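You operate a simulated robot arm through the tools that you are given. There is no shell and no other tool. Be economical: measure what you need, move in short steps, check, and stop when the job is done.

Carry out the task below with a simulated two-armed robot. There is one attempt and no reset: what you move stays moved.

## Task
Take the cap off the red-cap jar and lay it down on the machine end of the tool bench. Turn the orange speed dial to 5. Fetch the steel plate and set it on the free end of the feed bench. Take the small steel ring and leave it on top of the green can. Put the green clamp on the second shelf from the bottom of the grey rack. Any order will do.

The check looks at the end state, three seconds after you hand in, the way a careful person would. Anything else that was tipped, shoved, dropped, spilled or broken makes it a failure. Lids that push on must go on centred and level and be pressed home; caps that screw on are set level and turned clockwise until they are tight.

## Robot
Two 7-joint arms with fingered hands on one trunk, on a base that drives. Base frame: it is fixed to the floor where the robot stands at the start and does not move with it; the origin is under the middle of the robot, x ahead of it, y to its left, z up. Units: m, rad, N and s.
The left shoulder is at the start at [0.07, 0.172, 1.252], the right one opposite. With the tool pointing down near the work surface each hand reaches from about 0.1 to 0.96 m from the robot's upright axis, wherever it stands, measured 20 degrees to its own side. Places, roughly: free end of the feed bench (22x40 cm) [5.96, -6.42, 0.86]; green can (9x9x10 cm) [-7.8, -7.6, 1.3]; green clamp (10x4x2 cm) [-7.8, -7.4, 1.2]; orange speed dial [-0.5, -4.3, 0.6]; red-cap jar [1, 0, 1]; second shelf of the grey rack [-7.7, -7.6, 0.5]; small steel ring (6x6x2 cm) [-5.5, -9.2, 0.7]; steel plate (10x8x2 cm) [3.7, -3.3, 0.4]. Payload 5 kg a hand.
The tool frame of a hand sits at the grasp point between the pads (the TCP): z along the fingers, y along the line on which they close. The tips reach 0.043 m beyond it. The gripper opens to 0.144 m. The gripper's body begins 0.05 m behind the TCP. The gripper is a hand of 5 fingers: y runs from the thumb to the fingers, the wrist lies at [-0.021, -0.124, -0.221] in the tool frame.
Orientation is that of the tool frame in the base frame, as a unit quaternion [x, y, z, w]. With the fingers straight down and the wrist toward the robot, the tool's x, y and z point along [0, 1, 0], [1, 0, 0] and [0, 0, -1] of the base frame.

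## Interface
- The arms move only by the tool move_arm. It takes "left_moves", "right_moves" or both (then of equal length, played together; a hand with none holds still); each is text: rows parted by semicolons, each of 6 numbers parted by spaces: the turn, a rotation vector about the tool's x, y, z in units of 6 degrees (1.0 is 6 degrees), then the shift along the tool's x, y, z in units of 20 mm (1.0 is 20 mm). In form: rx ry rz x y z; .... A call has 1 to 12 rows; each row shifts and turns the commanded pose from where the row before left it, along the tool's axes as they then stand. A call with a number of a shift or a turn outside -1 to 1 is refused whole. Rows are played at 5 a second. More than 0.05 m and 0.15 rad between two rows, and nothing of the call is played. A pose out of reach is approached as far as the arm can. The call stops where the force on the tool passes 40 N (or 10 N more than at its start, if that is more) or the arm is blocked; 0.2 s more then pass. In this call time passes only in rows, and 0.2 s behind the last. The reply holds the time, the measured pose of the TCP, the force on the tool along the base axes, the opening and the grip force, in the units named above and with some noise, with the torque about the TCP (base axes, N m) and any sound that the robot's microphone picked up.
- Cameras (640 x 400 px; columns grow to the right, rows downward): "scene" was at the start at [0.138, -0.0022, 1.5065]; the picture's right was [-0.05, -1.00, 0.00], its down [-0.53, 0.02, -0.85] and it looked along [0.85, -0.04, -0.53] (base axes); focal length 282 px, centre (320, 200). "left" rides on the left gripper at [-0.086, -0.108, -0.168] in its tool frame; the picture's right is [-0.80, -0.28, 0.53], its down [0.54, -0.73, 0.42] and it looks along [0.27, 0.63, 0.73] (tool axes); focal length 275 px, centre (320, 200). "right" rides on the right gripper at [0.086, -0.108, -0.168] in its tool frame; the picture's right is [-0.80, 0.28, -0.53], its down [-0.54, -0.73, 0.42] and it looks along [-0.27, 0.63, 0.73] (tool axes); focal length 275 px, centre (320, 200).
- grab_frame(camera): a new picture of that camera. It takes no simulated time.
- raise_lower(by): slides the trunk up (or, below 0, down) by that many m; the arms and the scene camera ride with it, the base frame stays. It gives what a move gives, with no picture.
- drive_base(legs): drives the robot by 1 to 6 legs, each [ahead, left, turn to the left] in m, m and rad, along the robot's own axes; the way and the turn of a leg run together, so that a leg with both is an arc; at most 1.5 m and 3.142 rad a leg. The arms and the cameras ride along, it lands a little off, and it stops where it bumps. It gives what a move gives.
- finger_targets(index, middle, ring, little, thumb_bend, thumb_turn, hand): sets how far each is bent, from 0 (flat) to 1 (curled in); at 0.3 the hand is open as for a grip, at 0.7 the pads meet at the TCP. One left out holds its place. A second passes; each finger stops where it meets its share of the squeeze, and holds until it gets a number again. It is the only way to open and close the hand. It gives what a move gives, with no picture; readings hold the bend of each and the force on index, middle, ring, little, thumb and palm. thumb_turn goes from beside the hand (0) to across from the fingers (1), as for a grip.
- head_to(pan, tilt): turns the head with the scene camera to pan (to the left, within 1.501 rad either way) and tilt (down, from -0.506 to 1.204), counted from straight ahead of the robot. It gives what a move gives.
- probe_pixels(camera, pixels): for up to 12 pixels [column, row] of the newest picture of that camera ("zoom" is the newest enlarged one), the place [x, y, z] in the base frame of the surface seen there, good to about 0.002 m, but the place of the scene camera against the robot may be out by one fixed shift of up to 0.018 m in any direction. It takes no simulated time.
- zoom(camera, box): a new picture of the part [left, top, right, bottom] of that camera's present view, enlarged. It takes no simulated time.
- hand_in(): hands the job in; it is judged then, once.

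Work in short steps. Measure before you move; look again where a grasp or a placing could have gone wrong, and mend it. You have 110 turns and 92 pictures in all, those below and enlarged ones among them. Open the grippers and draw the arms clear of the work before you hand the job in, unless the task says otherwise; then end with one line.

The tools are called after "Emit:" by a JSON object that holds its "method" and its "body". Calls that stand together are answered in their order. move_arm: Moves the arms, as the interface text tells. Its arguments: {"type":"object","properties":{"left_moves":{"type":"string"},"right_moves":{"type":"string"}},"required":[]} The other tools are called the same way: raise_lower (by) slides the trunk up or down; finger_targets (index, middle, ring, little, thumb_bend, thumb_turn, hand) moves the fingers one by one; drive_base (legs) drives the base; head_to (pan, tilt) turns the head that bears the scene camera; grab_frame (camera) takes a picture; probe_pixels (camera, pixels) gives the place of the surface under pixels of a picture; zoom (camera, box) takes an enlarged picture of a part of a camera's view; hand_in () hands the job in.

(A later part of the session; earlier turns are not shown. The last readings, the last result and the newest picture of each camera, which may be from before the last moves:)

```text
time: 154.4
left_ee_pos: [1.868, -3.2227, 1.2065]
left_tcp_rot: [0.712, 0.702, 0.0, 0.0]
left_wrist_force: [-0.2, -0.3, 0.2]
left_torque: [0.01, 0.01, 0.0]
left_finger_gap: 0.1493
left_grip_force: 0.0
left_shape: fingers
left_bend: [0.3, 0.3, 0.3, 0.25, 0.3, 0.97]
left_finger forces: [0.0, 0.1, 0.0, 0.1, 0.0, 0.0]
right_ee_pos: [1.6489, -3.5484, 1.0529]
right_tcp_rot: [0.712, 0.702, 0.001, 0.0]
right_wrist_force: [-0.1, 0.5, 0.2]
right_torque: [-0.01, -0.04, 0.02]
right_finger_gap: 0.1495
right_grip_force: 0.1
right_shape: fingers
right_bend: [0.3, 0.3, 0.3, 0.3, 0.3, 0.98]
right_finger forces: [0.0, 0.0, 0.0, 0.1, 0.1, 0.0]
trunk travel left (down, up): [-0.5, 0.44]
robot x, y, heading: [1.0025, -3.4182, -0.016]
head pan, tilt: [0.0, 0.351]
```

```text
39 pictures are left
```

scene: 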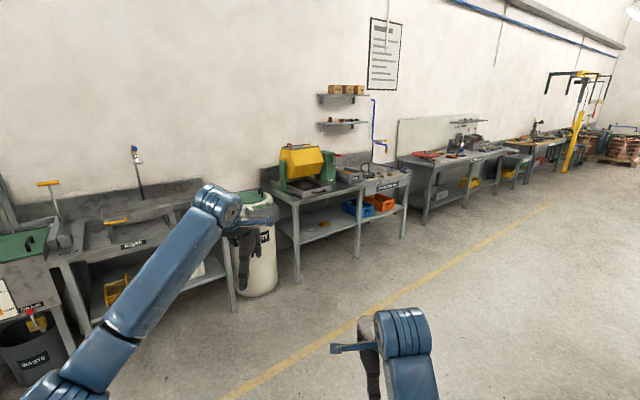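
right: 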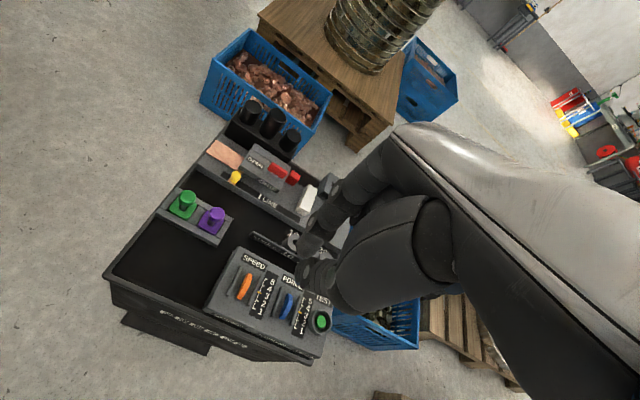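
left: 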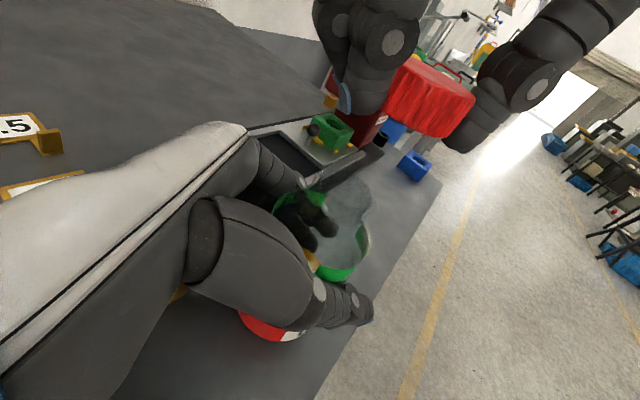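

By its coordinates the plate should be near (315,222), on the lower shelf of the bench with the yellow tumbler. I zoom there.

Emit:
{"method": "zoom", "body": {"camera": "scene", "box": [264, 160, 424, 260]}}

Emit:
{"method": "probe_pixels", "body": {"camera": "scene", "pixels": [[325, 225], [300, 235], [345, 215], [297, 205], [357, 210], [380, 205], [296, 283], [357, 258], [310, 193], [350, 185], [405, 235], [258, 215]]}}

```text
4.00 times, centred on (344, 210) of scene
```

zoom: 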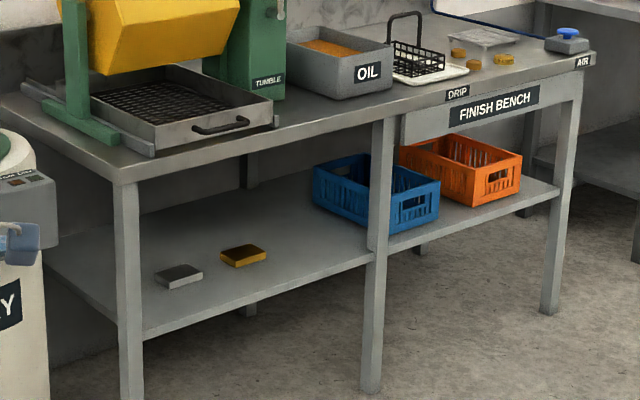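

```text
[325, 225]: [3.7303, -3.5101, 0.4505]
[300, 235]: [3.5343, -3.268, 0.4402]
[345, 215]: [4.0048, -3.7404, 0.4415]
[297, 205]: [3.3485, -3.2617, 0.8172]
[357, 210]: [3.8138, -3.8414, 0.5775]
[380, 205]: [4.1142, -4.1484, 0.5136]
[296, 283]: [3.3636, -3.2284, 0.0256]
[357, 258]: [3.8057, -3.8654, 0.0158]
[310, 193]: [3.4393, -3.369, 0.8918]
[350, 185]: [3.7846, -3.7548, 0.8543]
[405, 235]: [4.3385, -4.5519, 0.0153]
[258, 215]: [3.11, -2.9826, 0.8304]
```

The grey plate is at zoom (180,275), the brass one beside it at (243,255), both on the lower shelf. I probe plate corners, shelf edge and the bench underside.

Emit:
{"method": "probe_pixels", "body": {"camera": "zoom", "pixels": [[180, 272], [157, 275], [183, 265], [203, 271], [180, 282], [165, 289], [145, 335], [300, 275], [243, 252], [222, 252], [145, 178], [300, 130]]}}

```text
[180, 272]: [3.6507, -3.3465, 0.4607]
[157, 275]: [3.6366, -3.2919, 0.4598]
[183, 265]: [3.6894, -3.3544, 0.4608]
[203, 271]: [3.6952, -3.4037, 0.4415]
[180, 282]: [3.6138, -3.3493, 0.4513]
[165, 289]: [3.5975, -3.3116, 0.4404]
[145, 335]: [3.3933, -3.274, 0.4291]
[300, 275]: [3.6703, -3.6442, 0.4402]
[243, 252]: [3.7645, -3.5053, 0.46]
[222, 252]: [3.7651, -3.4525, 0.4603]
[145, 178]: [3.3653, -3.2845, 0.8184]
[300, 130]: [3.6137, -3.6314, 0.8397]
```

The steel plate lies about 0.19 m inside the bench front, brass plate 8 cm to its right. I'll reach in with the right hand turned so it closes sideways and its fingers slope 45° forward; first I fold the left arm back and set that right-hand orientation out here.

Emit:
{"method": "move_arm", "body": {"left_moves": "0 0 0 0 -1 -.8;0 0 0 0 -1 -.8;0 0 0 0 -1 -.8;0 0 0 0 -1 -.8;0 0 0 0 -1 -.8;0 0 0 0 -1 -.8;0 0 0 0 -1 -.8;0 0 0 0 -1 -.8;0 0 0 0 -1 -.8;0 0 0 0 -1 -.8;0 0 0 0 -1 -.8;0 0 0 0 -1 -.8", "right_moves": "0 0 -1 0 0 0;0 0 -1 0 0 0;0 0 -1 0 0 0;0 0 -1 0 0 0;0 0 -1 0 0 0;0 0 -1 0 0 0;0 0 -1 0 0 0;0 0 -1 0 0 0;0 0 -1 0 0 0;0 0 -1 0 0 0;0 0 -1 0 0 0;0 0 -1 0 0 0"}}

Emit:
{"method": "move_arm", "body": {"left_moves": "0 0 0 0 -1 0;0 0 0 0 -1 0;0 0 0 0 -1 0;0 0 0 0 -1 0;0 0 0 0 -1 0;0 0 0 0 -1 0;0 0 0 0 -1 0;0 0 0 0 -1 0;0 0 0 0 -1 0;0 0 0 0 -1 0;0 0 0 0 -1 0", "right_moves": "0 0 -1 0 0 0;0 0 -1 0 0 0;0 0 -1 0 0 0;0 -1 0 0 0 0;0 -1 0 0 0 0;0 -1 0 0 0 0;0 -1 0 0 0 0;0 -1 0 0 0 0;0 -1 0 0 0 0;0 -1 0 0 0 0;0 -.5 0 0 0 0"}}

Emit:
{"method": "drive_base", "body": {"legs": [[0, 0, 0.619], [1.1, -1.278, 0]]}}

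```text
time: 157.0
left_ee_pos: [1.6259, -3.2197, 1.4]
left_tcp_rot: [0.712, 0.703, 0.0, -0.001]
left_wrist_force: [-0.2, 0.8, 0.3]
left_torque: [0.02, -0.03, 0.03]
left_finger_gap: 0.1493
left_grip_force: 0.0
left_shape: fingers
left_bend: [0.3, 0.3, 0.3, 0.25, 0.3, 0.97]
left_finger forces: [0.0, 0.0, 0.0, 0.0, 0.1, 0.0]
right_ee_pos: [1.6472, -3.5482, 1.054]
right_tcp_rot: [0.163, 0.987, 0.0, 0.0]
right_wrist_force: [0.2, -0.6, -0.4]
right_torque: [0.02, -0.01, 0.03]
right_finger_gap: 0.149
right_grip_force: 0.1
right_shape: fingers
right_bend: [0.3, 0.3, 0.3, 0.3, 0.3, 0.98]
right_finger forces: [0.0, 0.0, 0.0, 0.0, 0.0, 0.0]
trunk travel left (down, up): [-0.5, 0.44]
robot x, y, heading: [1.0008, -3.4172, -0.011]
head pan, tilt: [0.0, 0.351]
```

```text
time: 159.4
left_ee_pos: [1.4387, -3.2202, 1.4281]
left_tcp_rot: [0.711, 0.703, 0.0, -0.001]
left_wrist_force: [-0.5, 0.4, -0.8]
left_torque: [-0.02, -0.04, 0.03]
left_finger_gap: 0.1493
left_grip_force: 0.1
left_shape: fingers
left_bend: [0.3, 0.3, 0.3, 0.25, 0.3, 0.97]
left_finger forces: [0.1, 0.0, 0.0, 0.0, 0.1, 0.0]
left hand out of reach, approached as far as the arm can: row 9, 10, 11
right_ee_pos: [1.648, -3.5487, 1.0536]
right_tcp_rot: [0.006, 0.924, -0.002, 0.383]
right_wrist_force: [0.2, 0.9, 0.1]
right_torque: [0.04, 0.02, 0.05]
right_finger_gap: 0.1492
right_grip_force: 0.0
right_shape: fingers
right_bend: [0.3, 0.3, 0.3, 0.3, 0.3, 0.98]
right_finger forces: [0.1, 0.1, 0.0, 0.0, 0.0, 0.0]
trunk travel left (down, up): [-0.5, 0.44]
robot x, y, heading: [1.0016, -3.422, -0.014]
head pan, tilt: [0.0, 0.351]
```

```text
refused: leg 2 is longer than a leg can be; nothing moved
```

I split the drive into shorter legs, stopping 0.8 m short of the bench edge, then lower the trunk fully and look with the right camera.

Emit:
{"method": "drive_base", "body": {"legs": [[0, 0, 0.617], [0.6, -0.639, 0], [0.6, -0.639, 0]]}}

Emit:
{"method": "raise_lower", "body": {"by": -0.5}}

Emit:
{"method": "grab_frame", "body": {"camera": "right"}}

```text
time: 169.9
left_ee_pos: [2.9597, -3.3949, 1.429]
left_tcp_rot: [0.469, 0.883, -0.001, -0.001]
left_wrist_force: [-0.2, -1.0, 0.2]
left_torque: [0.0, -0.02, -0.02]
left_finger_gap: 0.1494
left_grip_force: 0.1
left_shape: fingers
left_bend: [0.3, 0.3, 0.3, 0.25, 0.3, 0.97]
left_finger forces: [0.0, 0.1, 0.1, 0.0, 0.0, 0.1]
right_ee_pos: [3.3178, -3.5441, 1.0529]
right_tcp_rot: [-0.271, 0.883, 0.112, 0.367]
right_wrist_force: [-1.4, -0.9, -1.1]
right_torque: [-0.02, -0.01, 0.0]
right_finger_gap: 0.1489
right_grip_force: 0.1
right_shape: fingers
right_bend: [0.3, 0.3, 0.3, 0.3, 0.3, 0.98]
right_finger forces: [0.0, 0.1, 0.0, 0.0, 0.0, 0.1]
trunk travel left (down, up): [-0.5, 0.44]
robot x, y, heading: [2.7183, -3.8084, 0.596]
head pan, tilt: [0.0, 0.351]
```

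```text
refused: -0.5 is not a number from -0.4 to 0.4
```

```text
37 pictures are left
```

right: 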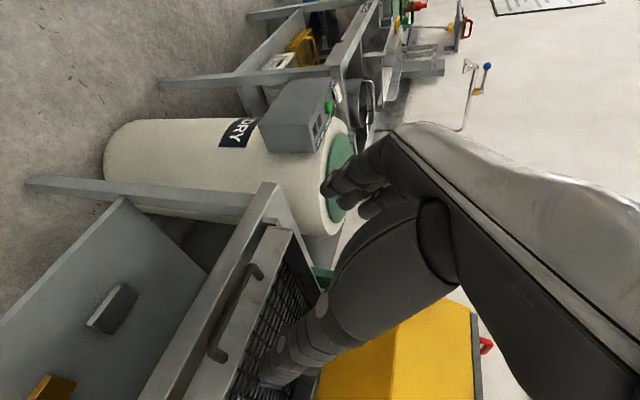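

The right camera already sees the plate at (112,308). I probe it and the bench edge.

Emit:
{"method": "probe_pixels", "body": {"camera": "right", "pixels": [[112, 307], [88, 324], [105, 333], [137, 290], [121, 285], [97, 302], [45, 385], [195, 275], [270, 190], [200, 350], [150, 270]]}}

Emit:
{"method": "raise_lower", "body": {"by": -0.3}}

Emit:
{"method": "raise_lower", "body": {"by": -0.2}}

Emit:
{"method": "grab_frame", "body": {"camera": "right"}}

```text
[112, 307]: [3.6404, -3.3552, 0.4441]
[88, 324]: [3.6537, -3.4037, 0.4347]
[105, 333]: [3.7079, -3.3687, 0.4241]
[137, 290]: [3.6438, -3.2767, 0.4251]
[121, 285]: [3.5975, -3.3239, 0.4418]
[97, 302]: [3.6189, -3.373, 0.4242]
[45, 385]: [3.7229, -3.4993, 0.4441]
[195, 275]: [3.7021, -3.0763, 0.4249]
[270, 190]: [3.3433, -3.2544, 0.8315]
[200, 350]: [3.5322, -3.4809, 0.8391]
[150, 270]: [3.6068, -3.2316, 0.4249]
```

```text
time: 172.9
left_ee_pos: [2.9607, -3.3938, 1.1288]
left_tcp_rot: [0.468, 0.884, -0.002, -0.001]
left_wrist_force: [-0.5, 0.0, 0.2]
left_torque: [-0.02, 0.0, -0.03]
left_finger_gap: 0.1494
left_grip_force: 0.0
left_shape: fingers
left_bend: [0.3, 0.3, 0.3, 0.25, 0.3, 0.97]
left_finger forces: [0.1, 0.0, 0.0, 0.0, 0.0, 0.1]
right_ee_pos: [3.3187, -3.5451, 0.7535]
right_tcp_rot: [-0.271, 0.883, 0.113, 0.366]
right_wrist_force: [0.0, -0.1, -0.7]
right_torque: [0.03, -0.03, 0.01]
right_finger_gap: 0.1492
right_grip_force: 0.0
right_shape: fingers
right_bend: [0.3, 0.3, 0.3, 0.3, 0.3, 0.98]
right_finger forces: [0.0, 0.1, 0.0, 0.0, 0.0, 0.0]
trunk travel left (down, up): [-0.2, 0.74]
robot x, y, heading: [2.7104, -3.807, 0.597]
head pan, tilt: [0.0, 0.351]
```

```text
time: 175.1
left_ee_pos: [2.9606, -3.3957, 0.9288]
left_tcp_rot: [0.469, 0.883, -0.001, 0.0]
left_wrist_force: [-0.2, -0.1, -0.2]
left_torque: [0.03, -0.01, 0.0]
left_finger_gap: 0.1495
left_grip_force: 0.1
left_shape: fingers
left_bend: [0.3, 0.3, 0.3, 0.25, 0.3, 0.97]
left_finger forces: [0.0, 0.0, 0.0, 0.1, 0.1, 0.1]
right_ee_pos: [3.3182, -3.5443, 0.5541]
right_tcp_rot: [-0.271, 0.884, 0.113, 0.365]
right_wrist_force: [-0.3, -0.4, -0.1]
right_torque: [-0.04, 0.0, 0.02]
right_finger_gap: 0.1491
right_grip_force: 0.1
right_shape: fingers
right_bend: [0.3, 0.3, 0.3, 0.3, 0.3, 0.98]
right_finger forces: [0.0, 0.0, 0.0, 0.0, 0.1, 0.1]
trunk travel left (down, up): [0.0, 0.94]
robot x, y, heading: [2.7149, -3.8125, 0.597]
head pan, tilt: [0.0, 0.351]
```

```text
36 pictures are left
```

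right: 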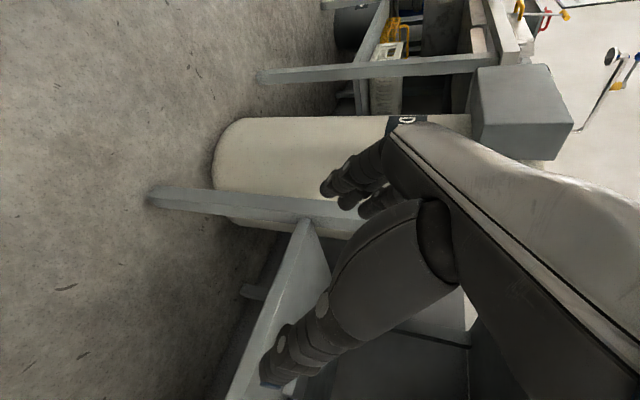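

Plate: T 4.778–4.878 along the bench, depth N 1.073–1.153, top z 0.444. I pitch the hand to 55°, align it sideways and set the height just over the plate, then drive forward 0.27 m so the hand enters under the bench.

Emit:
{"method": "move_arm", "body": {"right_moves": "0 1 0 0 0 0;0 .67 0 0 0 0;0 0 0 .6 -.65 .85;0 0 0 .6 -.65 .85"}}

Emit:
{"method": "drive_base", "body": {"legs": [[0.27, 0, 0.006]]}}

Emit:
{"method": "grab_frame", "body": {"camera": "right"}}

```text
time: 176.1
left_ee_pos: [2.9625, -3.3947, 0.928]
left_tcp_rot: [0.468, 0.884, -0.002, -0.003]
left_wrist_force: [-0.1, 0.7, -0.4]
left_torque: [-0.01, -0.03, -0.03]
left_finger_gap: 0.1492
left_grip_force: 0.1
left_shape: fingers
left_bend: [0.3, 0.3, 0.3, 0.25, 0.3, 0.97]
left_finger forces: [0.0, 0.0, 0.1, 0.1, 0.0, 0.0]
right_ee_pos: [3.3332, -3.5658, 0.5124]
right_tcp_rot: [-0.28, 0.912, 0.088, 0.286]
right_wrist_force: [-0.9, 0.7, -0.6]
right_torque: [0.03, 0.01, 0.0]
right_finger_gap: 0.1493
right_grip_force: 0.0
right_shape: fingers
right_bend: [0.3, 0.3, 0.3, 0.3, 0.3, 0.98]
right_finger forces: [0.1, 0.1, 0.1, 0.1, 0.0, 0.0]
trunk travel left (down, up): [0.0, 0.94]
robot x, y, heading: [2.7122, -3.8061, 0.6]
head pan, tilt: [0.0, 0.351]
```

```text
time: 178.0
left_ee_pos: [3.1859, -3.2397, 0.9282]
left_tcp_rot: [0.466, 0.885, -0.002, -0.002]
left_wrist_force: [0.1, 0.4, -0.4]
left_torque: [-0.01, 0.04, 0.0]
left_finger_gap: 0.1492
left_grip_force: 0.2
left_shape: fingers
left_bend: [0.3, 0.3, 0.3, 0.25, 0.3, 0.97]
left_finger forces: [0.1, 0.1, 0.0, 0.1, 0.1, 0.1]
right_ee_pos: [3.5584, -3.407, 0.5113]
right_tcp_rot: [-0.282, 0.912, 0.089, 0.286]
right_wrist_force: [-0.1, -0.3, 0.5]
right_torque: [-0.01, -0.01, 0.02]
right_finger_gap: 0.1491
right_grip_force: 0.1
right_shape: fingers
right_bend: [0.3, 0.3, 0.3, 0.3, 0.3, 0.98]
right_finger forces: [0.0, 0.0, 0.0, 0.0, 0.1, 0.0]
trunk travel left (down, up): [0.0, 0.94]
robot x, y, heading: [2.9461, -3.6519, 0.603]
head pan, tilt: [0.0, 0.351]
```

```text
35 pictures are left
```

right: 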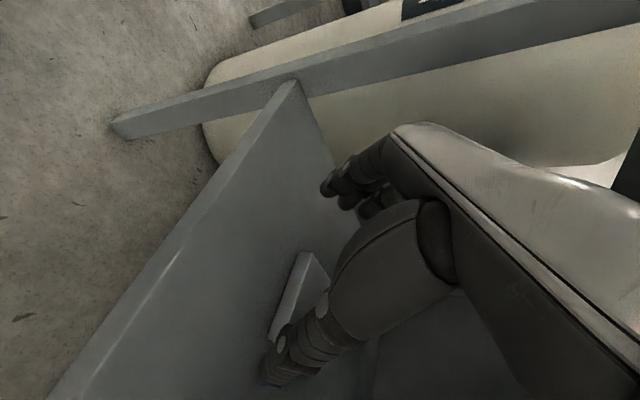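

Aligned (T 4.825); the plate is at (300,280). I move 93 mm forward over it, then look at readings before lowering.

Emit:
{"method": "move_arm", "body": {"right_moves": "0 0 0 -.95 0 .667;0 0 0 -.95 0 .667;0 0 0 -.95 0 .667;0 0 0 -.95 0 .667"}}

Emit:
{"method": "move_arm", "body": {"right_moves": "0 0 0 .3 0 .43;0 0 0 .3 0 .43;0 0 0 .25 0 .36"}}

Emit:
{"method": "grab_frame", "body": {"camera": "right"}}

```text
time: 179.0
left_ee_pos: [3.1861, -3.2378, 0.9291]
left_tcp_rot: [0.465, 0.885, -0.002, -0.001]
left_wrist_force: [0.2, 0.0, 0.7]
left_torque: [-0.01, 0.01, 0.03]
left_finger_gap: 0.1493
left_grip_force: 0.2
left_shape: fingers
left_bend: [0.3, 0.3, 0.3, 0.25, 0.3, 0.97]
left_finger forces: [0.1, 0.0, 0.0, 0.0, 0.1, 0.0]
right_ee_pos: [3.6327, -3.3541, 0.5117]
right_tcp_rot: [-0.282, 0.911, 0.088, 0.288]
right_wrist_force: [-0.8, -0.7, -0.2]
right_torque: [-0.03, -0.07, -0.02]
right_finger_gap: 0.1495
right_grip_force: 0.0
right_shape: fingers
right_bend: [0.3, 0.3, 0.3, 0.3, 0.3, 0.98]
right_finger forces: [0.0, 0.1, 0.1, 0.0, 0.1, 0.0]
trunk travel left (down, up): [0.0, 0.94]
robot x, y, heading: [2.9449, -3.6551, 0.604]
head pan, tilt: [0.0, 0.351]
```

```text
time: 179.8
left_ee_pos: [3.1853, -3.239, 0.9279]
left_tcp_rot: [0.466, 0.885, -0.002, -0.001]
left_wrist_force: [-0.6, -0.4, -0.6]
left_torque: [-0.01, 0.01, 0.02]
left_finger_gap: 0.1492
left_grip_force: 0.0
left_shape: fingers
left_bend: [0.3, 0.3, 0.3, 0.25, 0.3, 0.97]
left_finger forces: [0.0, 0.0, 0.0, 0.0, 0.0, 0.1]
right_ee_pos: [3.6321, -3.3557, 0.4807]
right_tcp_rot: [-0.282, 0.911, 0.089, 0.287]
right_wrist_force: [-0.1, -0.2, 0.5]
right_torque: [0.05, 0.01, 0.02]
right_finger_gap: 0.149
right_grip_force: 0.0
right_shape: fingers
right_bend: [0.3, 0.3, 0.3, 0.3, 0.3, 0.98]
right_finger forces: [0.1, 0.1, 0.0, 0.0, 0.0, 0.1]
trunk travel left (down, up): [0.0, 0.94]
robot x, y, heading: [2.9411, -3.6546, 0.601]
head pan, tilt: [0.0, 0.351]
```

```text
34 pictures are left
```

right: 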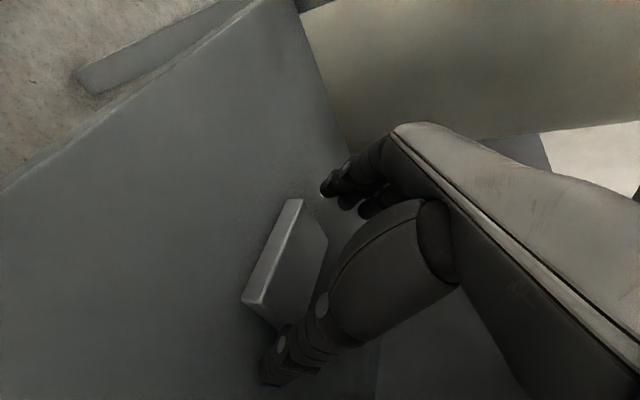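

Fingers straddle the plate. I lower 4 mm more and close.

Emit:
{"method": "move_arm", "body": {"right_moves": "0 0 0 .12 0 .16"}}

Emit:
{"method": "finger_targets", "body": {"hand": "right", "index": 0.6, "middle": 0.6, "ring": 0.6, "little": 0.6, "thumb_bend": 0.6}}

Emit:
{"method": "grab_frame", "body": {"camera": "right"}}

```text
time: 180.2
left_ee_pos: [3.1851, -3.2396, 0.928]
left_tcp_rot: [0.465, 0.885, -0.003, -0.001]
left_wrist_force: [-0.4, 0.1, 0.8]
left_torque: [0.02, 0.02, -0.01]
left_finger_gap: 0.1495
left_grip_force: 0.1
left_shape: fingers
left_bend: [0.3, 0.3, 0.3, 0.25, 0.3, 0.97]
left_finger forces: [0.0, 0.0, 0.1, 0.1, 0.1, 0.0]
right_ee_pos: [3.6344, -3.354, 0.4778]
right_tcp_rot: [-0.282, 0.911, 0.088, 0.287]
right_wrist_force: [-0.1, -0.3, 0.1]
right_torque: [0.0, -0.01, -0.01]
right_finger_gap: 0.1493
right_grip_force: 0.0
right_shape: fingers
right_bend: [0.3, 0.3, 0.3, 0.3, 0.3, 0.98]
right_finger forces: [0.1, 0.0, 0.0, 0.0, 0.0, 0.0]
trunk travel left (down, up): [0.0, 0.94]
robot x, y, heading: [2.9373, -3.6537, 0.605]
head pan, tilt: [0.0, 0.351]
```

```text
time: 181.2
left_ee_pos: [3.1861, -3.2396, 0.9299]
left_tcp_rot: [0.465, 0.885, -0.001, -0.001]
left_wrist_force: [-0.3, -0.6, -0.3]
left_torque: [0.0, 0.0, 0.02]
left_finger_gap: 0.1493
left_grip_force: 0.1
left_shape: fingers
left_bend: [0.3, 0.3, 0.3, 0.25, 0.3, 0.97]
left_finger forces: [0.0, 0.1, 0.0, 0.1, 0.1, 0.0]
right_ee_pos: [3.6323, -3.3549, 0.4794]
right_tcp_rot: [-0.283, 0.911, 0.09, 0.287]
right_wrist_force: [-2.7, 0.2, 2.4]
right_torque: [0.05, -0.03, -0.01]
right_finger_gap: 0.0989
right_grip_force: 16.3
right_shape: fingers
right_bend: [0.45, 0.51, 0.6, 0.6, 0.46, 1.0]
right_finger forces: [10.2, 8.6, 0.0, 0.0, 13.7, 0.0]
trunk travel left (down, up): [0.0, 0.94]
robot x, y, heading: [2.9435, -3.6548, 0.601]
head pan, tilt: [0.0, 0.351]
```

```text
33 pictures are left
```

right: 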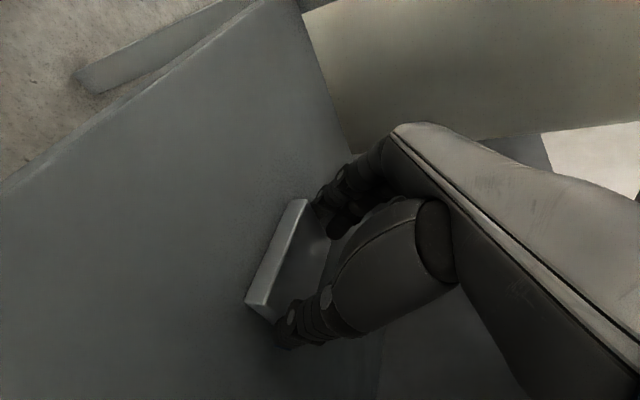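

Gripped at gap 0.099 with 16 N. I test-lift 20 mm.

Emit:
{"method": "move_arm", "body": {"right_moves": "0 0 0 -.29 0 -.41;0 0 0 -.29 0 -.41"}}

Emit:
{"method": "grab_frame", "body": {"camera": "right"}}

```text
time: 181.8
left_ee_pos: [3.1854, -3.2385, 0.9293]
left_tcp_rot: [0.466, 0.885, -0.001, -0.001]
left_wrist_force: [-0.2, 0.3, 0.7]
left_torque: [0.01, 0.01, -0.02]
left_finger_gap: 0.1494
left_grip_force: 0.2
left_shape: fingers
left_bend: [0.3, 0.3, 0.3, 0.25, 0.3, 0.97]
left_finger forces: [0.0, 0.0, 0.1, 0.1, 0.0, 0.0]
right_ee_pos: [3.6364, -3.3563, 0.4985]
right_tcp_rot: [-0.282, 0.911, 0.088, 0.287]
right_wrist_force: [-0.3, 0.1, -0.9]
right_torque: [-0.01, 0.05, -0.03]
right_finger_gap: 0.0579
right_grip_force: 0.1
right_shape: fingers
right_bend: [0.54, 0.57, 0.6, 0.6, 0.58, 1.0]
right_finger forces: [0.1, 0.1, 0.1, 0.1, 0.0, 0.1]
trunk travel left (down, up): [0.0, 0.94]
robot x, y, heading: [2.944, -3.6554, 0.603]
head pan, tilt: [0.0, 0.351]
```

```text
32 pictures are left
```

right: 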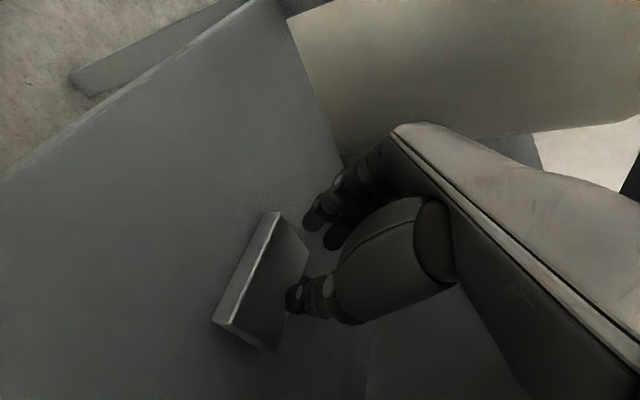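

The plate slipped out and stays on the shelf, unmoved. I check the arm's clearance with the scene camera before steepening the hand for a deeper grip.

Emit:
{"method": "finger_targets", "body": {"hand": "right", "index": 0.3, "middle": 0.3, "ring": 0.3, "little": 0.3, "thumb_bend": 0.3}}

Emit:
{"method": "head_to", "body": {"pan": -0.25, "tilt": 0.6}}

Emit:
{"method": "grab_frame", "body": {"camera": "scene"}}

```text
time: 182.8
left_ee_pos: [3.1858, -3.2382, 0.928]
left_tcp_rot: [0.465, 0.885, -0.003, -0.001]
left_wrist_force: [0.6, -0.5, 0.1]
left_torque: [-0.01, 0.0, -0.01]
left_finger_gap: 0.1493
left_grip_force: 0.0
left_shape: fingers
left_bend: [0.3, 0.3, 0.3, 0.25, 0.3, 0.97]
left_finger forces: [0.1, 0.1, 0.0, 0.0, 0.0, 0.0]
right_ee_pos: [3.6342, -3.3548, 0.4987]
right_tcp_rot: [-0.282, 0.911, 0.089, 0.287]
right_wrist_force: [0.5, 0.5, -0.3]
right_torque: [0.02, 0.02, 0.04]
right_finger_gap: 0.1492
right_grip_force: 0.0
right_shape: fingers
right_bend: [0.3, 0.3, 0.3, 0.3, 0.3, 0.98]
right_finger forces: [0.0, 0.0, 0.0, 0.1, 0.0, 0.0]
trunk travel left (down, up): [0.0, 0.94]
robot x, y, heading: [2.945, -3.6575, 0.601]
head pan, tilt: [0.0, 0.351]
```

```text
time: 183.6
left_ee_pos: [3.1861, -3.2385, 0.928]
left_tcp_rot: [0.466, 0.885, -0.002, -0.001]
left_wrist_force: [-0.5, 0.1, -0.1]
left_torque: [-0.02, -0.01, 0.02]
left_finger_gap: 0.1495
left_grip_force: 0.0
left_shape: fingers
left_bend: [0.3, 0.3, 0.3, 0.25, 0.3, 0.97]
left_finger forces: [0.0, 0.0, 0.0, 0.1, 0.0, 0.0]
right_ee_pos: [3.6358, -3.3558, 0.5]
right_tcp_rot: [-0.281, 0.911, 0.088, 0.287]
right_wrist_force: [0.1, 0.5, 0.4]
right_torque: [-0.02, -0.01, -0.02]
right_finger_gap: 0.149
right_grip_force: 0.1
right_shape: fingers
right_bend: [0.3, 0.3, 0.3, 0.3, 0.3, 0.98]
right_finger forces: [0.0, 0.1, 0.1, 0.0, 0.0, 0.0]
trunk travel left (down, up): [0.0, 0.94]
robot x, y, heading: [2.9446, -3.6526, 0.6]
head pan, tilt: [-0.25, 0.6]
```

```text
31 pictures are left
```

scene: 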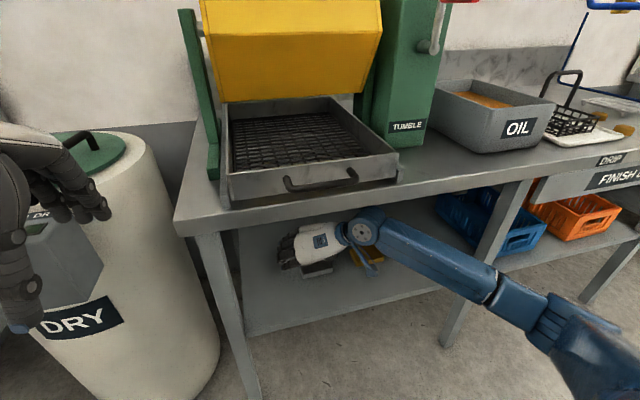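

The forearm comes in low from the right with good clearance. I steepen the hand to 75° so more fingers reach the plate's side, and lower until near the shelf.

Emit:
{"method": "move_arm", "body": {"right_moves": "0 .85 0 0 0 0;0 .85 0 0 0 0;0 .85 0 0 0 0;0 .8 0 0 0 0;0 0 0 .13 0 .5;0 0 0 .13 0 .5;0 0 0 .05 0 .2"}}

Emit:
{"method": "move_arm", "body": {"right_moves": "0 0 0 .03 0 .12;0 0 0 .03 0 .12"}}

```text
time: 185.2
left_ee_pos: [3.187, -3.2397, 0.9278]
left_tcp_rot: [0.465, 0.885, -0.002, -0.002]
left_wrist_force: [0.3, -0.6, 0.4]
left_torque: [0.0, 0.0, 0.01]
left_finger_gap: 0.1492
left_grip_force: 0.1
left_shape: fingers
left_bend: [0.3, 0.3, 0.3, 0.25, 0.3, 0.97]
left_finger forces: [0.1, 0.0, 0.0, 0.1, 0.0, 0.1]
right_ee_pos: [3.6355, -3.3553, 0.4734]
right_tcp_rot: [-0.294, 0.947, 0.039, 0.124]
right_wrist_force: [0.4, 0.0, 0.3]
right_torque: [0.01, 0.01, 0.0]
right_finger_gap: 0.149
right_grip_force: 0.0
right_shape: fingers
right_bend: [0.3, 0.3, 0.3, 0.3, 0.3, 0.98]
right_finger forces: [0.1, 0.0, 0.0, 0.1, 0.0, 0.1]
trunk travel left (down, up): [0.0, 0.94]
robot x, y, heading: [2.9378, -3.6551, 0.603]
head pan, tilt: [-0.25, 0.6]
```

```text
time: 185.8
left_ee_pos: [3.1872, -3.2388, 0.9278]
left_tcp_rot: [0.466, 0.885, -0.002, -0.001]
left_wrist_force: [0.2, -0.1, 0.7]
left_torque: [-0.02, -0.02, 0.0]
left_finger_gap: 0.1492
left_grip_force: 0.1
left_shape: fingers
left_bend: [0.3, 0.3, 0.3, 0.25, 0.3, 0.97]
left_finger forces: [0.1, 0.1, 0.0, 0.0, 0.0, 0.1]
right_ee_pos: [3.6349, -3.355, 0.4685]
right_tcp_rot: [-0.294, 0.947, 0.038, 0.123]
right_wrist_force: [0.7, -0.6, 0.5]
right_torque: [-0.04, -0.01, -0.03]
right_finger_gap: 0.1497
right_grip_force: 0.7
right_shape: fingers
right_bend: [0.3, 0.3, 0.3, 0.3, 0.3, 0.98]
right_finger forces: [0.0, 0.1, 0.0, 0.1, 0.3, 0.0]
trunk travel left (down, up): [0.0, 0.94]
robot x, y, heading: [2.9404, -3.6565, 0.602]
head pan, tilt: [-0.25, 0.6]
```

Tips are just at shelf level. I close on the plate.

Emit:
{"method": "finger_targets", "body": {"hand": "right", "index": 0.62, "middle": 0.62, "ring": 0.62, "little": 0.62, "thumb_bend": 0.62}}

Emit:
{"method": "move_arm", "body": {"right_moves": "0 0 0 -.05 0 -.2;0 0 0 -.08 0 -.3;0 0 0 -.1 0 -.4"}}

Emit:
{"method": "grab_frame", "body": {"camera": "right"}}

```text
time: 186.8
left_ee_pos: [3.1846, -3.2392, 0.929]
left_tcp_rot: [0.466, 0.885, -0.001, -0.001]
left_wrist_force: [0.0, 1.2, 0.0]
left_torque: [-0.01, 0.02, -0.01]
left_finger_gap: 0.1496
left_grip_force: 0.0
left_shape: fingers
left_bend: [0.3, 0.3, 0.3, 0.25, 0.3, 0.97]
left_finger forces: [0.0, 0.0, 0.0, 0.0, 0.0, 0.1]
right_ee_pos: [3.6347, -3.3544, 0.4736]
right_tcp_rot: [-0.294, 0.947, 0.04, 0.126]
right_wrist_force: [-3.7, 8.9, 27.8]
right_torque: [2.51, 0.33, 0.23]
right_finger_gap: 0.1028
right_grip_force: 44.7
right_shape: fingers
right_bend: [0.43, 0.47, 0.5, 0.62, 0.47, 0.99]
right_finger forces: [20.2, 11.0, 35.8, 0.0, 22.0, 0.0]
trunk travel left (down, up): [0.0, 0.94]
robot x, y, heading: [2.9412, -3.6542, 0.6]
head pan, tilt: [-0.25, 0.6]
```

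```text
time: 187.6
left_ee_pos: [3.186, -3.2406, 0.9284]
left_tcp_rot: [0.466, 0.885, -0.002, -0.002]
left_wrist_force: [-0.5, -0.3, -0.3]
left_torque: [0.01, -0.01, -0.02]
left_finger_gap: 0.1494
left_grip_force: 0.1
left_shape: fingers
left_bend: [0.3, 0.3, 0.3, 0.25, 0.3, 0.97]
left_finger forces: [0.1, 0.0, 0.0, 0.0, 0.0, 0.1]
right_ee_pos: [3.6354, -3.3577, 0.4841]
right_tcp_rot: [-0.294, 0.947, 0.036, 0.123]
right_wrist_force: [0.1, -0.1, -5.6]
right_torque: [-0.06, 0.1, 0.02]
right_finger_gap: 0.1023
right_grip_force: 26.0
right_shape: fingers
right_bend: [0.44, 0.47, 0.51, 0.62, 0.47, 0.99]
right_finger forces: [10.1, 8.3, 9.0, 0.1, 25.2, 0.1]
trunk travel left (down, up): [0.0, 0.94]
robot x, y, heading: [2.9433, -3.6519, 0.603]
head pan, tilt: [-0.25, 0.6]
```

```text
30 pictures are left
```

right: 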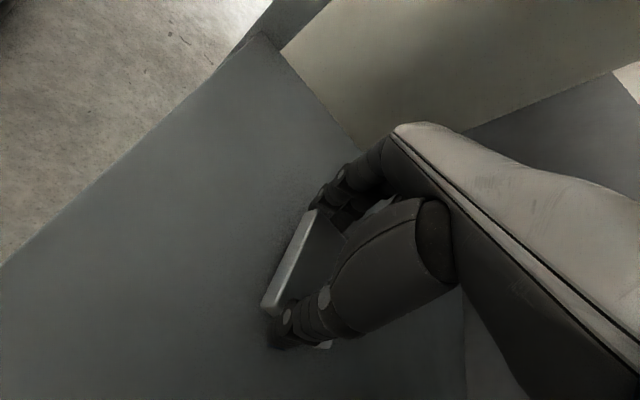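

The plate is held by three fingers (26 N, 5.6 N weight). I lift another 30 mm and back out from under the bench.

Emit:
{"method": "move_arm", "body": {"right_moves": "0 0 0 -.13 0 -.48;0 0 0 -.13 0 -.48;0 0 0 -.13 0 -.48"}}

Emit:
{"method": "drive_base", "body": {"legs": [[-0.75, 0, 0]]}}

Emit:
{"method": "raise_lower", "body": {"by": 0.4}}

Emit:
{"method": "grab_frame", "body": {"camera": "right"}}

```text
time: 188.4
left_ee_pos: [3.1863, -3.2392, 0.9276]
left_tcp_rot: [0.465, 0.885, -0.002, -0.001]
left_wrist_force: [-0.6, 0.6, -0.1]
left_torque: [0.0, -0.02, 0.0]
left_finger_gap: 0.1494
left_grip_force: 0.1
left_shape: fingers
left_bend: [0.3, 0.3, 0.3, 0.25, 0.3, 0.97]
left_finger forces: [0.0, 0.0, 0.0, 0.0, 0.0, 0.0]
right_ee_pos: [3.6342, -3.3543, 0.5178]
right_tcp_rot: [-0.294, 0.947, 0.039, 0.123]
right_wrist_force: [-0.6, 0.3, -5.8]
right_torque: [-0.04, 0.12, -0.03]
right_finger_gap: 0.1023
right_grip_force: 26.3
right_shape: fingers
right_bend: [0.44, 0.47, 0.51, 0.62, 0.47, 0.99]
right_finger forces: [10.1, 8.4, 8.8, 0.1, 25.2, 0.0]
trunk travel left (down, up): [0.0, 0.94]
robot x, y, heading: [2.9393, -3.6491, 0.599]
head pan, tilt: [-0.25, 0.6]
```

```text
time: 192.4
left_ee_pos: [2.5717, -3.6593, 0.9285]
left_tcp_rot: [0.46, 0.888, -0.002, -0.001]
left_wrist_force: [0.5, -0.1, 0.4]
left_torque: [-0.02, -0.02, 0.03]
left_finger_gap: 0.1492
left_grip_force: 0.1
left_shape: fingers
left_bend: [0.3, 0.3, 0.3, 0.25, 0.3, 0.97]
left_finger forces: [0.0, 0.0, 0.0, 0.1, 0.1, 0.0]
right_ee_pos: [3.0226, -3.7686, 0.5166]
right_tcp_rot: [-0.301, 0.945, 0.039, 0.123]
right_wrist_force: [-0.3, -0.8, -4.7]
right_torque: [-0.04, 0.09, -0.02]
right_finger_gap: 0.1023
right_grip_force: 26.0
right_shape: fingers
right_bend: [0.44, 0.47, 0.51, 0.62, 0.47, 0.99]
right_finger forces: [10.1, 8.3, 8.8, 0.0, 25.2, 0.0]
trunk travel left (down, up): [0.0, 0.94]
robot x, y, heading: [2.3374, -4.0756, 0.612]
head pan, tilt: [-0.25, 0.6]
```

```text
time: 196.2
left_ee_pos: [2.5725, -3.6573, 1.3282]
left_tcp_rot: [0.46, 0.888, -0.003, -0.001]
left_wrist_force: [1.0, -0.2, 0.7]
left_torque: [0.0, 0.02, -0.01]
left_finger_gap: 0.1493
left_grip_force: 0.0
left_shape: fingers
left_bend: [0.3, 0.3, 0.3, 0.25, 0.3, 0.97]
left_finger forces: [0.1, 0.0, 0.0, 0.0, 0.0, 0.1]
right_ee_pos: [3.0231, -3.7677, 0.9173]
right_tcp_rot: [-0.301, 0.945, 0.038, 0.122]
right_wrist_force: [0.2, 0.3, -6.3]
right_torque: [-0.07, 0.13, 0.01]
right_finger_gap: 0.1019
right_grip_force: 26.4
right_shape: fingers
right_bend: [0.44, 0.47, 0.51, 0.62, 0.47, 0.99]
right_finger forces: [10.1, 8.3, 8.7, 0.1, 25.1, 0.0]
trunk travel left (down, up): [-0.4, 0.54]
robot x, y, heading: [2.3356, -4.0732, 0.615]
head pan, tilt: [-0.25, 0.6]
```

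```text
29 pictures are left
```

right: 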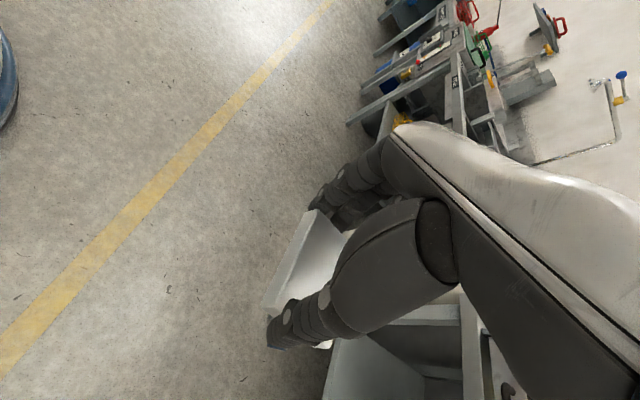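

The plate is firmly held. I raise more and strafe right along the aisle to face the feed bench, then look.

Emit:
{"method": "raise_lower", "body": {"by": 0.2}}

Emit:
{"method": "drive_base", "body": {"legs": [[0, -1.45, -0.012], [0, -1.45, 0], [0, -0.9, 0]]}}

Emit:
{"method": "head_to", "body": {"pan": -0.1, "tilt": 0.5}}

Emit:
{"method": "grab_frame", "body": {"camera": "scene"}}

```text
time: 198.4
left_ee_pos: [2.5734, -3.6584, 1.5288]
left_tcp_rot: [0.459, 0.888, -0.002, -0.001]
left_wrist_force: [-0.1, 0.5, 0.3]
left_torque: [-0.01, 0.0, 0.02]
left_finger_gap: 0.1492
left_grip_force: 0.1
left_shape: fingers
left_bend: [0.3, 0.3, 0.3, 0.25, 0.3, 0.97]
left_finger forces: [0.0, 0.1, 0.0, 0.0, 0.1, 0.0]
right_ee_pos: [3.0223, -3.7669, 1.1168]
right_tcp_rot: [-0.301, 0.945, 0.04, 0.123]
right_wrist_force: [0.8, 0.9, -6.0]
right_torque: [-0.02, 0.13, 0.01]
right_finger_gap: 0.1022
right_grip_force: 25.8
right_shape: fingers
right_bend: [0.44, 0.47, 0.51, 0.62, 0.47, 0.99]
right_finger forces: [10.1, 8.2, 8.6, 0.0, 25.2, 0.0]
trunk travel left (down, up): [-0.6, 0.34]
robot x, y, heading: [2.334, -4.0765, 0.619]
head pan, tilt: [-0.25, 0.6]
```

```text
time: 216.8
left_ee_pos: [4.7817, -6.7667, 1.528]
left_tcp_rot: [0.454, 0.891, -0.001, -0.002]
left_wrist_force: [-0.1, 1.2, -0.1]
left_torque: [-0.01, -0.02, -0.02]
left_finger_gap: 0.1493
left_grip_force: 0.0
left_shape: fingers
left_bend: [0.3, 0.3, 0.3, 0.25, 0.3, 0.97]
left_finger forces: [0.1, 0.0, 0.1, 0.0, 0.1, 0.0]
right_ee_pos: [5.2315, -6.8715, 1.1171]
right_tcp_rot: [-0.306, 0.943, 0.04, 0.122]
right_wrist_force: [0.7, 0.5, -4.2]
right_torque: [-0.07, 0.12, 0.02]
right_finger_gap: 0.1023
right_grip_force: 25.7
right_shape: fingers
right_bend: [0.44, 0.47, 0.51, 0.62, 0.47, 0.99]
right_finger forces: [10.0, 8.2, 8.2, 0.0, 25.2, 0.0]
trunk travel left (down, up): [-0.6, 0.34]
robot x, y, heading: [4.5466, -7.1888, 0.628]
head pan, tilt: [-0.25, 0.6]
```

```text
time: 217.6
left_ee_pos: [4.7816, -6.7681, 1.5285]
left_tcp_rot: [0.455, 0.89, -0.002, -0.002]
left_wrist_force: [-0.8, 0.4, -0.2]
left_torque: [-0.03, 0.0, 0.0]
left_finger_gap: 0.1493
left_grip_force: 0.1
left_shape: fingers
left_bend: [0.3, 0.3, 0.3, 0.25, 0.3, 0.97]
left_finger forces: [0.1, 0.1, 0.0, 0.1, 0.0, 0.0]
right_ee_pos: [5.232, -6.8703, 1.1165]
right_tcp_rot: [-0.306, 0.943, 0.039, 0.123]
right_wrist_force: [-0.3, 0.1, -5.8]
right_torque: [-0.08, 0.11, -0.02]
right_finger_gap: 0.1019
right_grip_force: 26.3
right_shape: fingers
right_bend: [0.44, 0.47, 0.51, 0.62, 0.47, 0.99]
right_finger forces: [10.1, 8.3, 8.2, 0.0, 25.1, 0.0]
trunk travel left (down, up): [-0.6, 0.34]
robot x, y, heading: [4.5479, -7.1886, 0.625]
head pan, tilt: [-0.099, 0.499]
```

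```text
28 pictures are left
```

scene: 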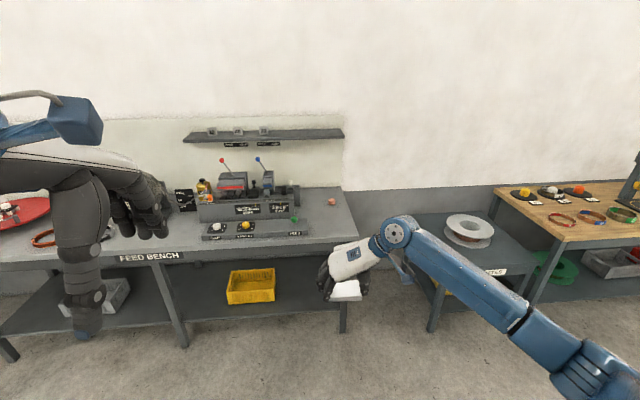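

The feed bench's right end (around (328,220)) is free apart from a small item at (331,202). I probe it.

Emit:
{"method": "zoom", "body": {"camera": "scene", "box": [200, 150, 376, 260]}}

Emit:
{"method": "probe_pixels", "body": {"camera": "scene", "pixels": [[322, 212], [335, 225], [345, 236], [315, 236], [305, 225], [331, 204], [340, 192], [320, 230]]}}

```text
3.64 times, centred on (288, 205) of scene
```

zoom: 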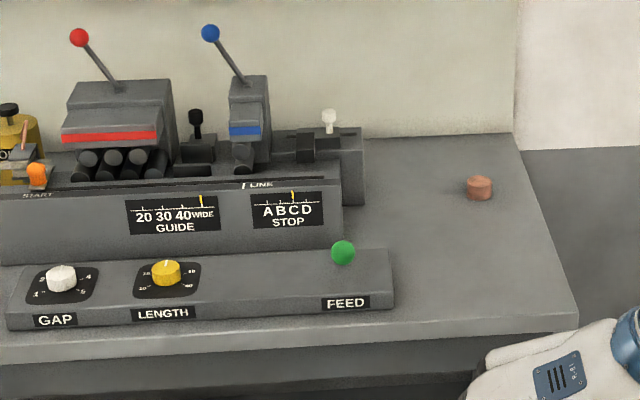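

```text
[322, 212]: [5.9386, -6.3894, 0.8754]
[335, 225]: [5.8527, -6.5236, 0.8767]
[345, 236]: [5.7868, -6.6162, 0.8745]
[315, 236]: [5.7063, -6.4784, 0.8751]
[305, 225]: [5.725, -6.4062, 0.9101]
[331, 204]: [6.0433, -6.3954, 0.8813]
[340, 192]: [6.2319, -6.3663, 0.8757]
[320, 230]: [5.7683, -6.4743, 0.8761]
```

I plan the plate centre at about (5.863,-6.488), clear of the feed console and the copper piece. I straighten the heading and drive 0.65 m toward the bench with the hand at z 1.12.

Emit:
{"method": "drive_base", "body": {"legs": [[0, 0, -0.022], [0.65, -0.02, 0]]}}

```text
time: 221.5
left_ee_pos: [5.3354, -6.4181, 1.5281]
left_tcp_rot: [0.463, 0.887, -0.001, -0.001]
left_wrist_force: [0.5, -0.2, 0.3]
left_torque: [0.05, -0.01, 0.0]
left_finger_gap: 0.1495
left_grip_force: 0.1
left_shape: fingers
left_bend: [0.3, 0.3, 0.3, 0.25, 0.3, 0.97]
left_finger forces: [0.1, 0.0, 0.0, 0.0, 0.0, 0.0]
right_ee_pos: [5.7848, -6.5293, 1.1168]
right_tcp_rot: [-0.297, 0.946, 0.039, 0.124]
right_wrist_force: [-0.6, -0.3, -4.9]
right_torque: [-0.01, 0.1, -0.03]
right_finger_gap: 0.1022
right_grip_force: 25.8
right_shape: fingers
right_bend: [0.44, 0.47, 0.51, 0.62, 0.47, 0.99]
right_finger forces: [9.9, 8.3, 8.2, 0.0, 25.2, 0.0]
trunk travel left (down, up): [-0.6, 0.34]
robot x, y, heading: [5.0962, -6.8347, 0.612]
head pan, tilt: [-0.099, 0.499]
```

TCP is at N 1.052, T 8.659. I move 60 mm forward, 8 mm right, and lower the trunk 0.19 m.

Emit:
{"method": "move_arm", "body": {"right_moves": "0 0 0 -.967 -.13 .26;0 0 0 -.967 -.13 .26;0 0 0 -.967 -.13 .26"}}

Emit:
{"method": "raise_lower", "body": {"by": -0.185}}

Emit:
{"method": "grab_frame", "body": {"camera": "right"}}

```text
time: 222.3
left_ee_pos: [5.3373, -6.4157, 1.5279]
left_tcp_rot: [0.463, 0.886, -0.002, -0.001]
left_wrist_force: [0.1, 0.2, -0.2]
left_torque: [0.0, 0.04, 0.04]
left_finger_gap: 0.149
left_grip_force: 0.0
left_shape: fingers
left_bend: [0.3, 0.3, 0.3, 0.25, 0.3, 0.97]
left_finger forces: [0.1, 0.0, 0.1, 0.0, 0.0, 0.1]
right_ee_pos: [5.841, -6.4986, 1.1144]
right_tcp_rot: [-0.298, 0.946, 0.038, 0.122]
right_wrist_force: [0.5, 0.2, -5.6]
right_torque: [-0.05, 0.13, 0.02]
right_finger_gap: 0.1022
right_grip_force: 25.6
right_shape: fingers
right_bend: [0.44, 0.47, 0.51, 0.62, 0.47, 0.99]
right_finger forces: [10.0, 8.2, 8.0, 0.0, 25.1, 0.0]
trunk travel left (down, up): [-0.6, 0.34]
robot x, y, heading: [5.0927, -6.8296, 0.609]
head pan, tilt: [-0.099, 0.499]
```

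```text
time: 224.4
left_ee_pos: [5.3379, -6.4152, 1.3442]
left_tcp_rot: [0.464, 0.886, -0.003, -0.002]
left_wrist_force: [1.0, -0.3, 0.4]
left_torque: [0.02, 0.02, 0.03]
left_finger_gap: 0.1495
left_grip_force: 0.1
left_shape: fingers
left_bend: [0.3, 0.3, 0.3, 0.25, 0.3, 0.97]
left_finger forces: [0.1, 0.0, 0.0, 0.0, 0.0, 0.0]
right_ee_pos: [5.8396, -6.501, 0.931]
right_tcp_rot: [-0.296, 0.946, 0.039, 0.122]
right_wrist_force: [0.2, -0.1, -5.2]
right_torque: [-0.06, 0.11, 0.0]
right_finger_gap: 0.102
right_grip_force: 25.4
right_shape: fingers
right_bend: [0.44, 0.47, 0.51, 0.62, 0.47, 0.99]
right_finger forces: [10.1, 8.2, 8.1, 0.0, 25.1, 0.0]
trunk travel left (down, up): [-0.415, 0.525]
robot x, y, heading: [5.0966, -6.8325, 0.61]
head pan, tilt: [-0.099, 0.499]
```

```text
26 pictures are left
```

right: 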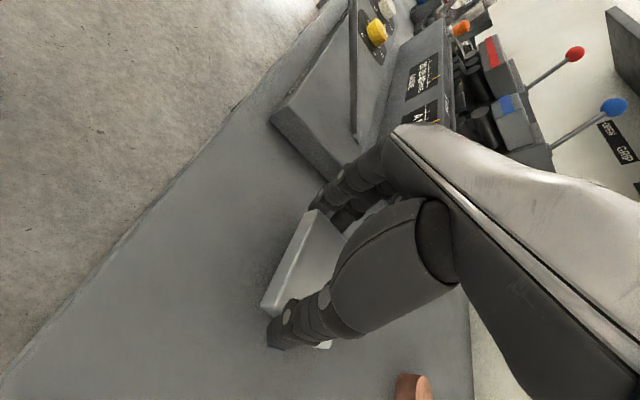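

The knuckles come near the console bar's end, so I shift 15 mm right and lower in small steps to contact.

Emit:
{"method": "move_arm", "body": {"right_moves": "0 0 0 0 -.75 0;0 0 0 .13 0 .48;0 0 0 .06 0 .24;0 0 0 .03 0 .12"}}

Emit:
{"method": "move_arm", "body": {"right_moves": "0 0 0 .03 0 .12;0 0 0 .03 0 .1"}}

```text
time: 225.4
left_ee_pos: [5.3376, -6.4157, 1.3432]
left_tcp_rot: [0.463, 0.886, -0.002, -0.002]
left_wrist_force: [-0.1, 0.8, 0.2]
left_torque: [-0.01, -0.01, 0.02]
left_finger_gap: 0.1493
left_grip_force: 0.0
left_shape: fingers
left_bend: [0.3, 0.3, 0.3, 0.25, 0.3, 0.97]
left_finger forces: [0.1, 0.0, 0.1, 0.0, 0.0, 0.0]
right_ee_pos: [5.8474, -6.5126, 0.9145]
right_tcp_rot: [-0.297, 0.946, 0.039, 0.122]
right_wrist_force: [-0.3, 0.2, -5.8]
right_torque: [-0.05, 0.13, 0.01]
right_finger_gap: 0.102
right_grip_force: 25.6
right_shape: fingers
right_bend: [0.44, 0.47, 0.51, 0.62, 0.47, 0.99]
right_finger forces: [10.1, 8.2, 8.1, 0.1, 25.1, 0.0]
trunk travel left (down, up): [-0.415, 0.525]
robot x, y, heading: [5.0947, -6.8339, 0.606]
head pan, tilt: [-0.099, 0.499]
```

```text
time: 226.0
left_ee_pos: [5.3379, -6.4156, 1.3444]
left_tcp_rot: [0.463, 0.886, -0.002, -0.003]
left_wrist_force: [0.7, -0.2, 0.0]
left_torque: [0.06, 0.01, 0.04]
left_finger_gap: 0.1493
left_grip_force: 0.0
left_shape: fingers
left_bend: [0.3, 0.3, 0.3, 0.25, 0.3, 0.97]
left_finger forces: [0.0, 0.0, 0.0, 0.0, 0.0, 0.0]
right_ee_pos: [5.8478, -6.5127, 0.9103]
right_tcp_rot: [-0.297, 0.946, 0.039, 0.123]
right_wrist_force: [0.7, 0.0, -4.1]
right_torque: [-0.02, 0.08, -0.04]
right_finger_gap: 0.1024
right_grip_force: 25.5
right_shape: fingers
right_bend: [0.44, 0.47, 0.51, 0.62, 0.47, 0.99]
right_finger forces: [9.8, 8.2, 8.0, 0.0, 25.1, 0.0]
trunk travel left (down, up): [-0.415, 0.525]
robot x, y, heading: [5.0956, -6.829, 0.608]
head pan, tilt: [-0.099, 0.499]
```

Contact is just starting; two more small steps down.

Emit:
{"method": "move_arm", "body": {"right_moves": "0 0 0 .02 0 .1;0 0 0 .02 0 .1"}}

```text
time: 226.6
left_ee_pos: [5.3355, -6.417, 1.344]
left_tcp_rot: [0.463, 0.887, -0.002, -0.001]
left_wrist_force: [-0.2, 0.2, 0.6]
left_torque: [-0.01, 0.03, 0.02]
left_finger_gap: 0.1495
left_grip_force: 0.0
left_shape: fingers
left_bend: [0.3, 0.3, 0.3, 0.25, 0.3, 0.97]
left_finger forces: [0.1, 0.1, 0.0, 0.0, 0.0, 0.1]
right_ee_pos: [5.8471, -6.512, 0.9093]
right_tcp_rot: [-0.296, 0.946, 0.039, 0.124]
right_wrist_force: [-1.6, 0.7, 6.7]
right_torque: [0.83, -0.09, 0.02]
right_finger_gap: 0.1023
right_grip_force: 31.0
right_shape: fingers
right_bend: [0.44, 0.48, 0.51, 0.62, 0.47, 0.99]
right_finger forces: [10.9, 8.2, 17.1, 0.0, 25.5, 0.0]
trunk travel left (down, up): [-0.415, 0.525]
robot x, y, heading: [5.096, -6.8298, 0.603]
head pan, tilt: [-0.099, 0.499]
```

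The plate is supported (+6.7 N). I open the hand and rise.

Emit:
{"method": "finger_targets", "body": {"hand": "right", "index": 0.34, "middle": 0.34, "ring": 0.34, "little": 0.34, "thumb_bend": 0.36}}

Emit:
{"method": "raise_lower", "body": {"by": 0.2}}

Emit:
{"method": "grab_frame", "body": {"camera": "right"}}

```text
time: 227.6
left_ee_pos: [5.3372, -6.4153, 1.3439]
left_tcp_rot: [0.462, 0.887, -0.002, -0.002]
left_wrist_force: [0.3, -0.1, 0.8]
left_torque: [0.01, -0.02, 0.01]
left_finger_gap: 0.1492
left_grip_force: 0.1
left_shape: fingers
left_bend: [0.3, 0.3, 0.3, 0.25, 0.3, 0.97]
left_finger forces: [0.1, 0.0, 0.1, 0.1, 0.1, 0.1]
right_ee_pos: [5.8478, -6.5125, 0.9065]
right_tcp_rot: [-0.296, 0.946, 0.038, 0.123]
right_wrist_force: [0.2, -0.8, -0.1]
right_torque: [0.0, -0.03, -0.03]
right_finger_gap: 0.1318
right_grip_force: 0.0
right_shape: fingers
right_bend: [0.34, 0.34, 0.34, 0.34, 0.36, 0.98]
right_finger forces: [0.0, 0.1, 0.0, 0.0, 0.0, 0.0]
trunk travel left (down, up): [-0.415, 0.525]
robot x, y, heading: [5.097, -6.8335, 0.607]
head pan, tilt: [-0.099, 0.499]
```

```text
time: 229.7
left_ee_pos: [5.3372, -6.4167, 1.5421]
left_tcp_rot: [0.463, 0.886, -0.002, -0.001]
left_wrist_force: [-0.3, -0.4, 0.1]
left_torque: [0.01, 0.0, -0.01]
left_finger_gap: 0.1492
left_grip_force: 0.1
left_shape: fingers
left_bend: [0.3, 0.3, 0.3, 0.25, 0.3, 0.97]
left_finger forces: [0.0, 0.0, 0.1, 0.0, 0.0, 0.1]
right_ee_pos: [5.849, -6.5125, 1.1066]
right_tcp_rot: [-0.297, 0.946, 0.039, 0.123]
right_wrist_force: [-1.2, 0.1, 0.1]
right_torque: [0.03, -0.01, -0.01]
right_finger_gap: 0.1314
right_grip_force: 0.1
right_shape: fingers
right_bend: [0.34, 0.34, 0.34, 0.34, 0.36, 0.98]
right_finger forces: [0.0, 0.0, 0.1, 0.0, 0.0, 0.0]
trunk travel left (down, up): [-0.615, 0.325]
robot x, y, heading: [5.0983, -6.8293, 0.609]
head pan, tilt: [-0.099, 0.499]
```

```text
25 pictures are left
```

right: 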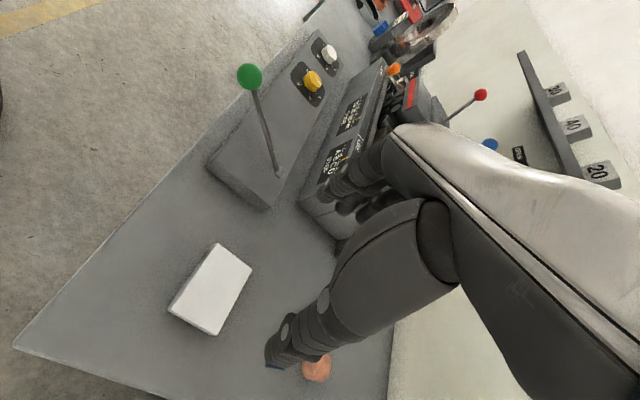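

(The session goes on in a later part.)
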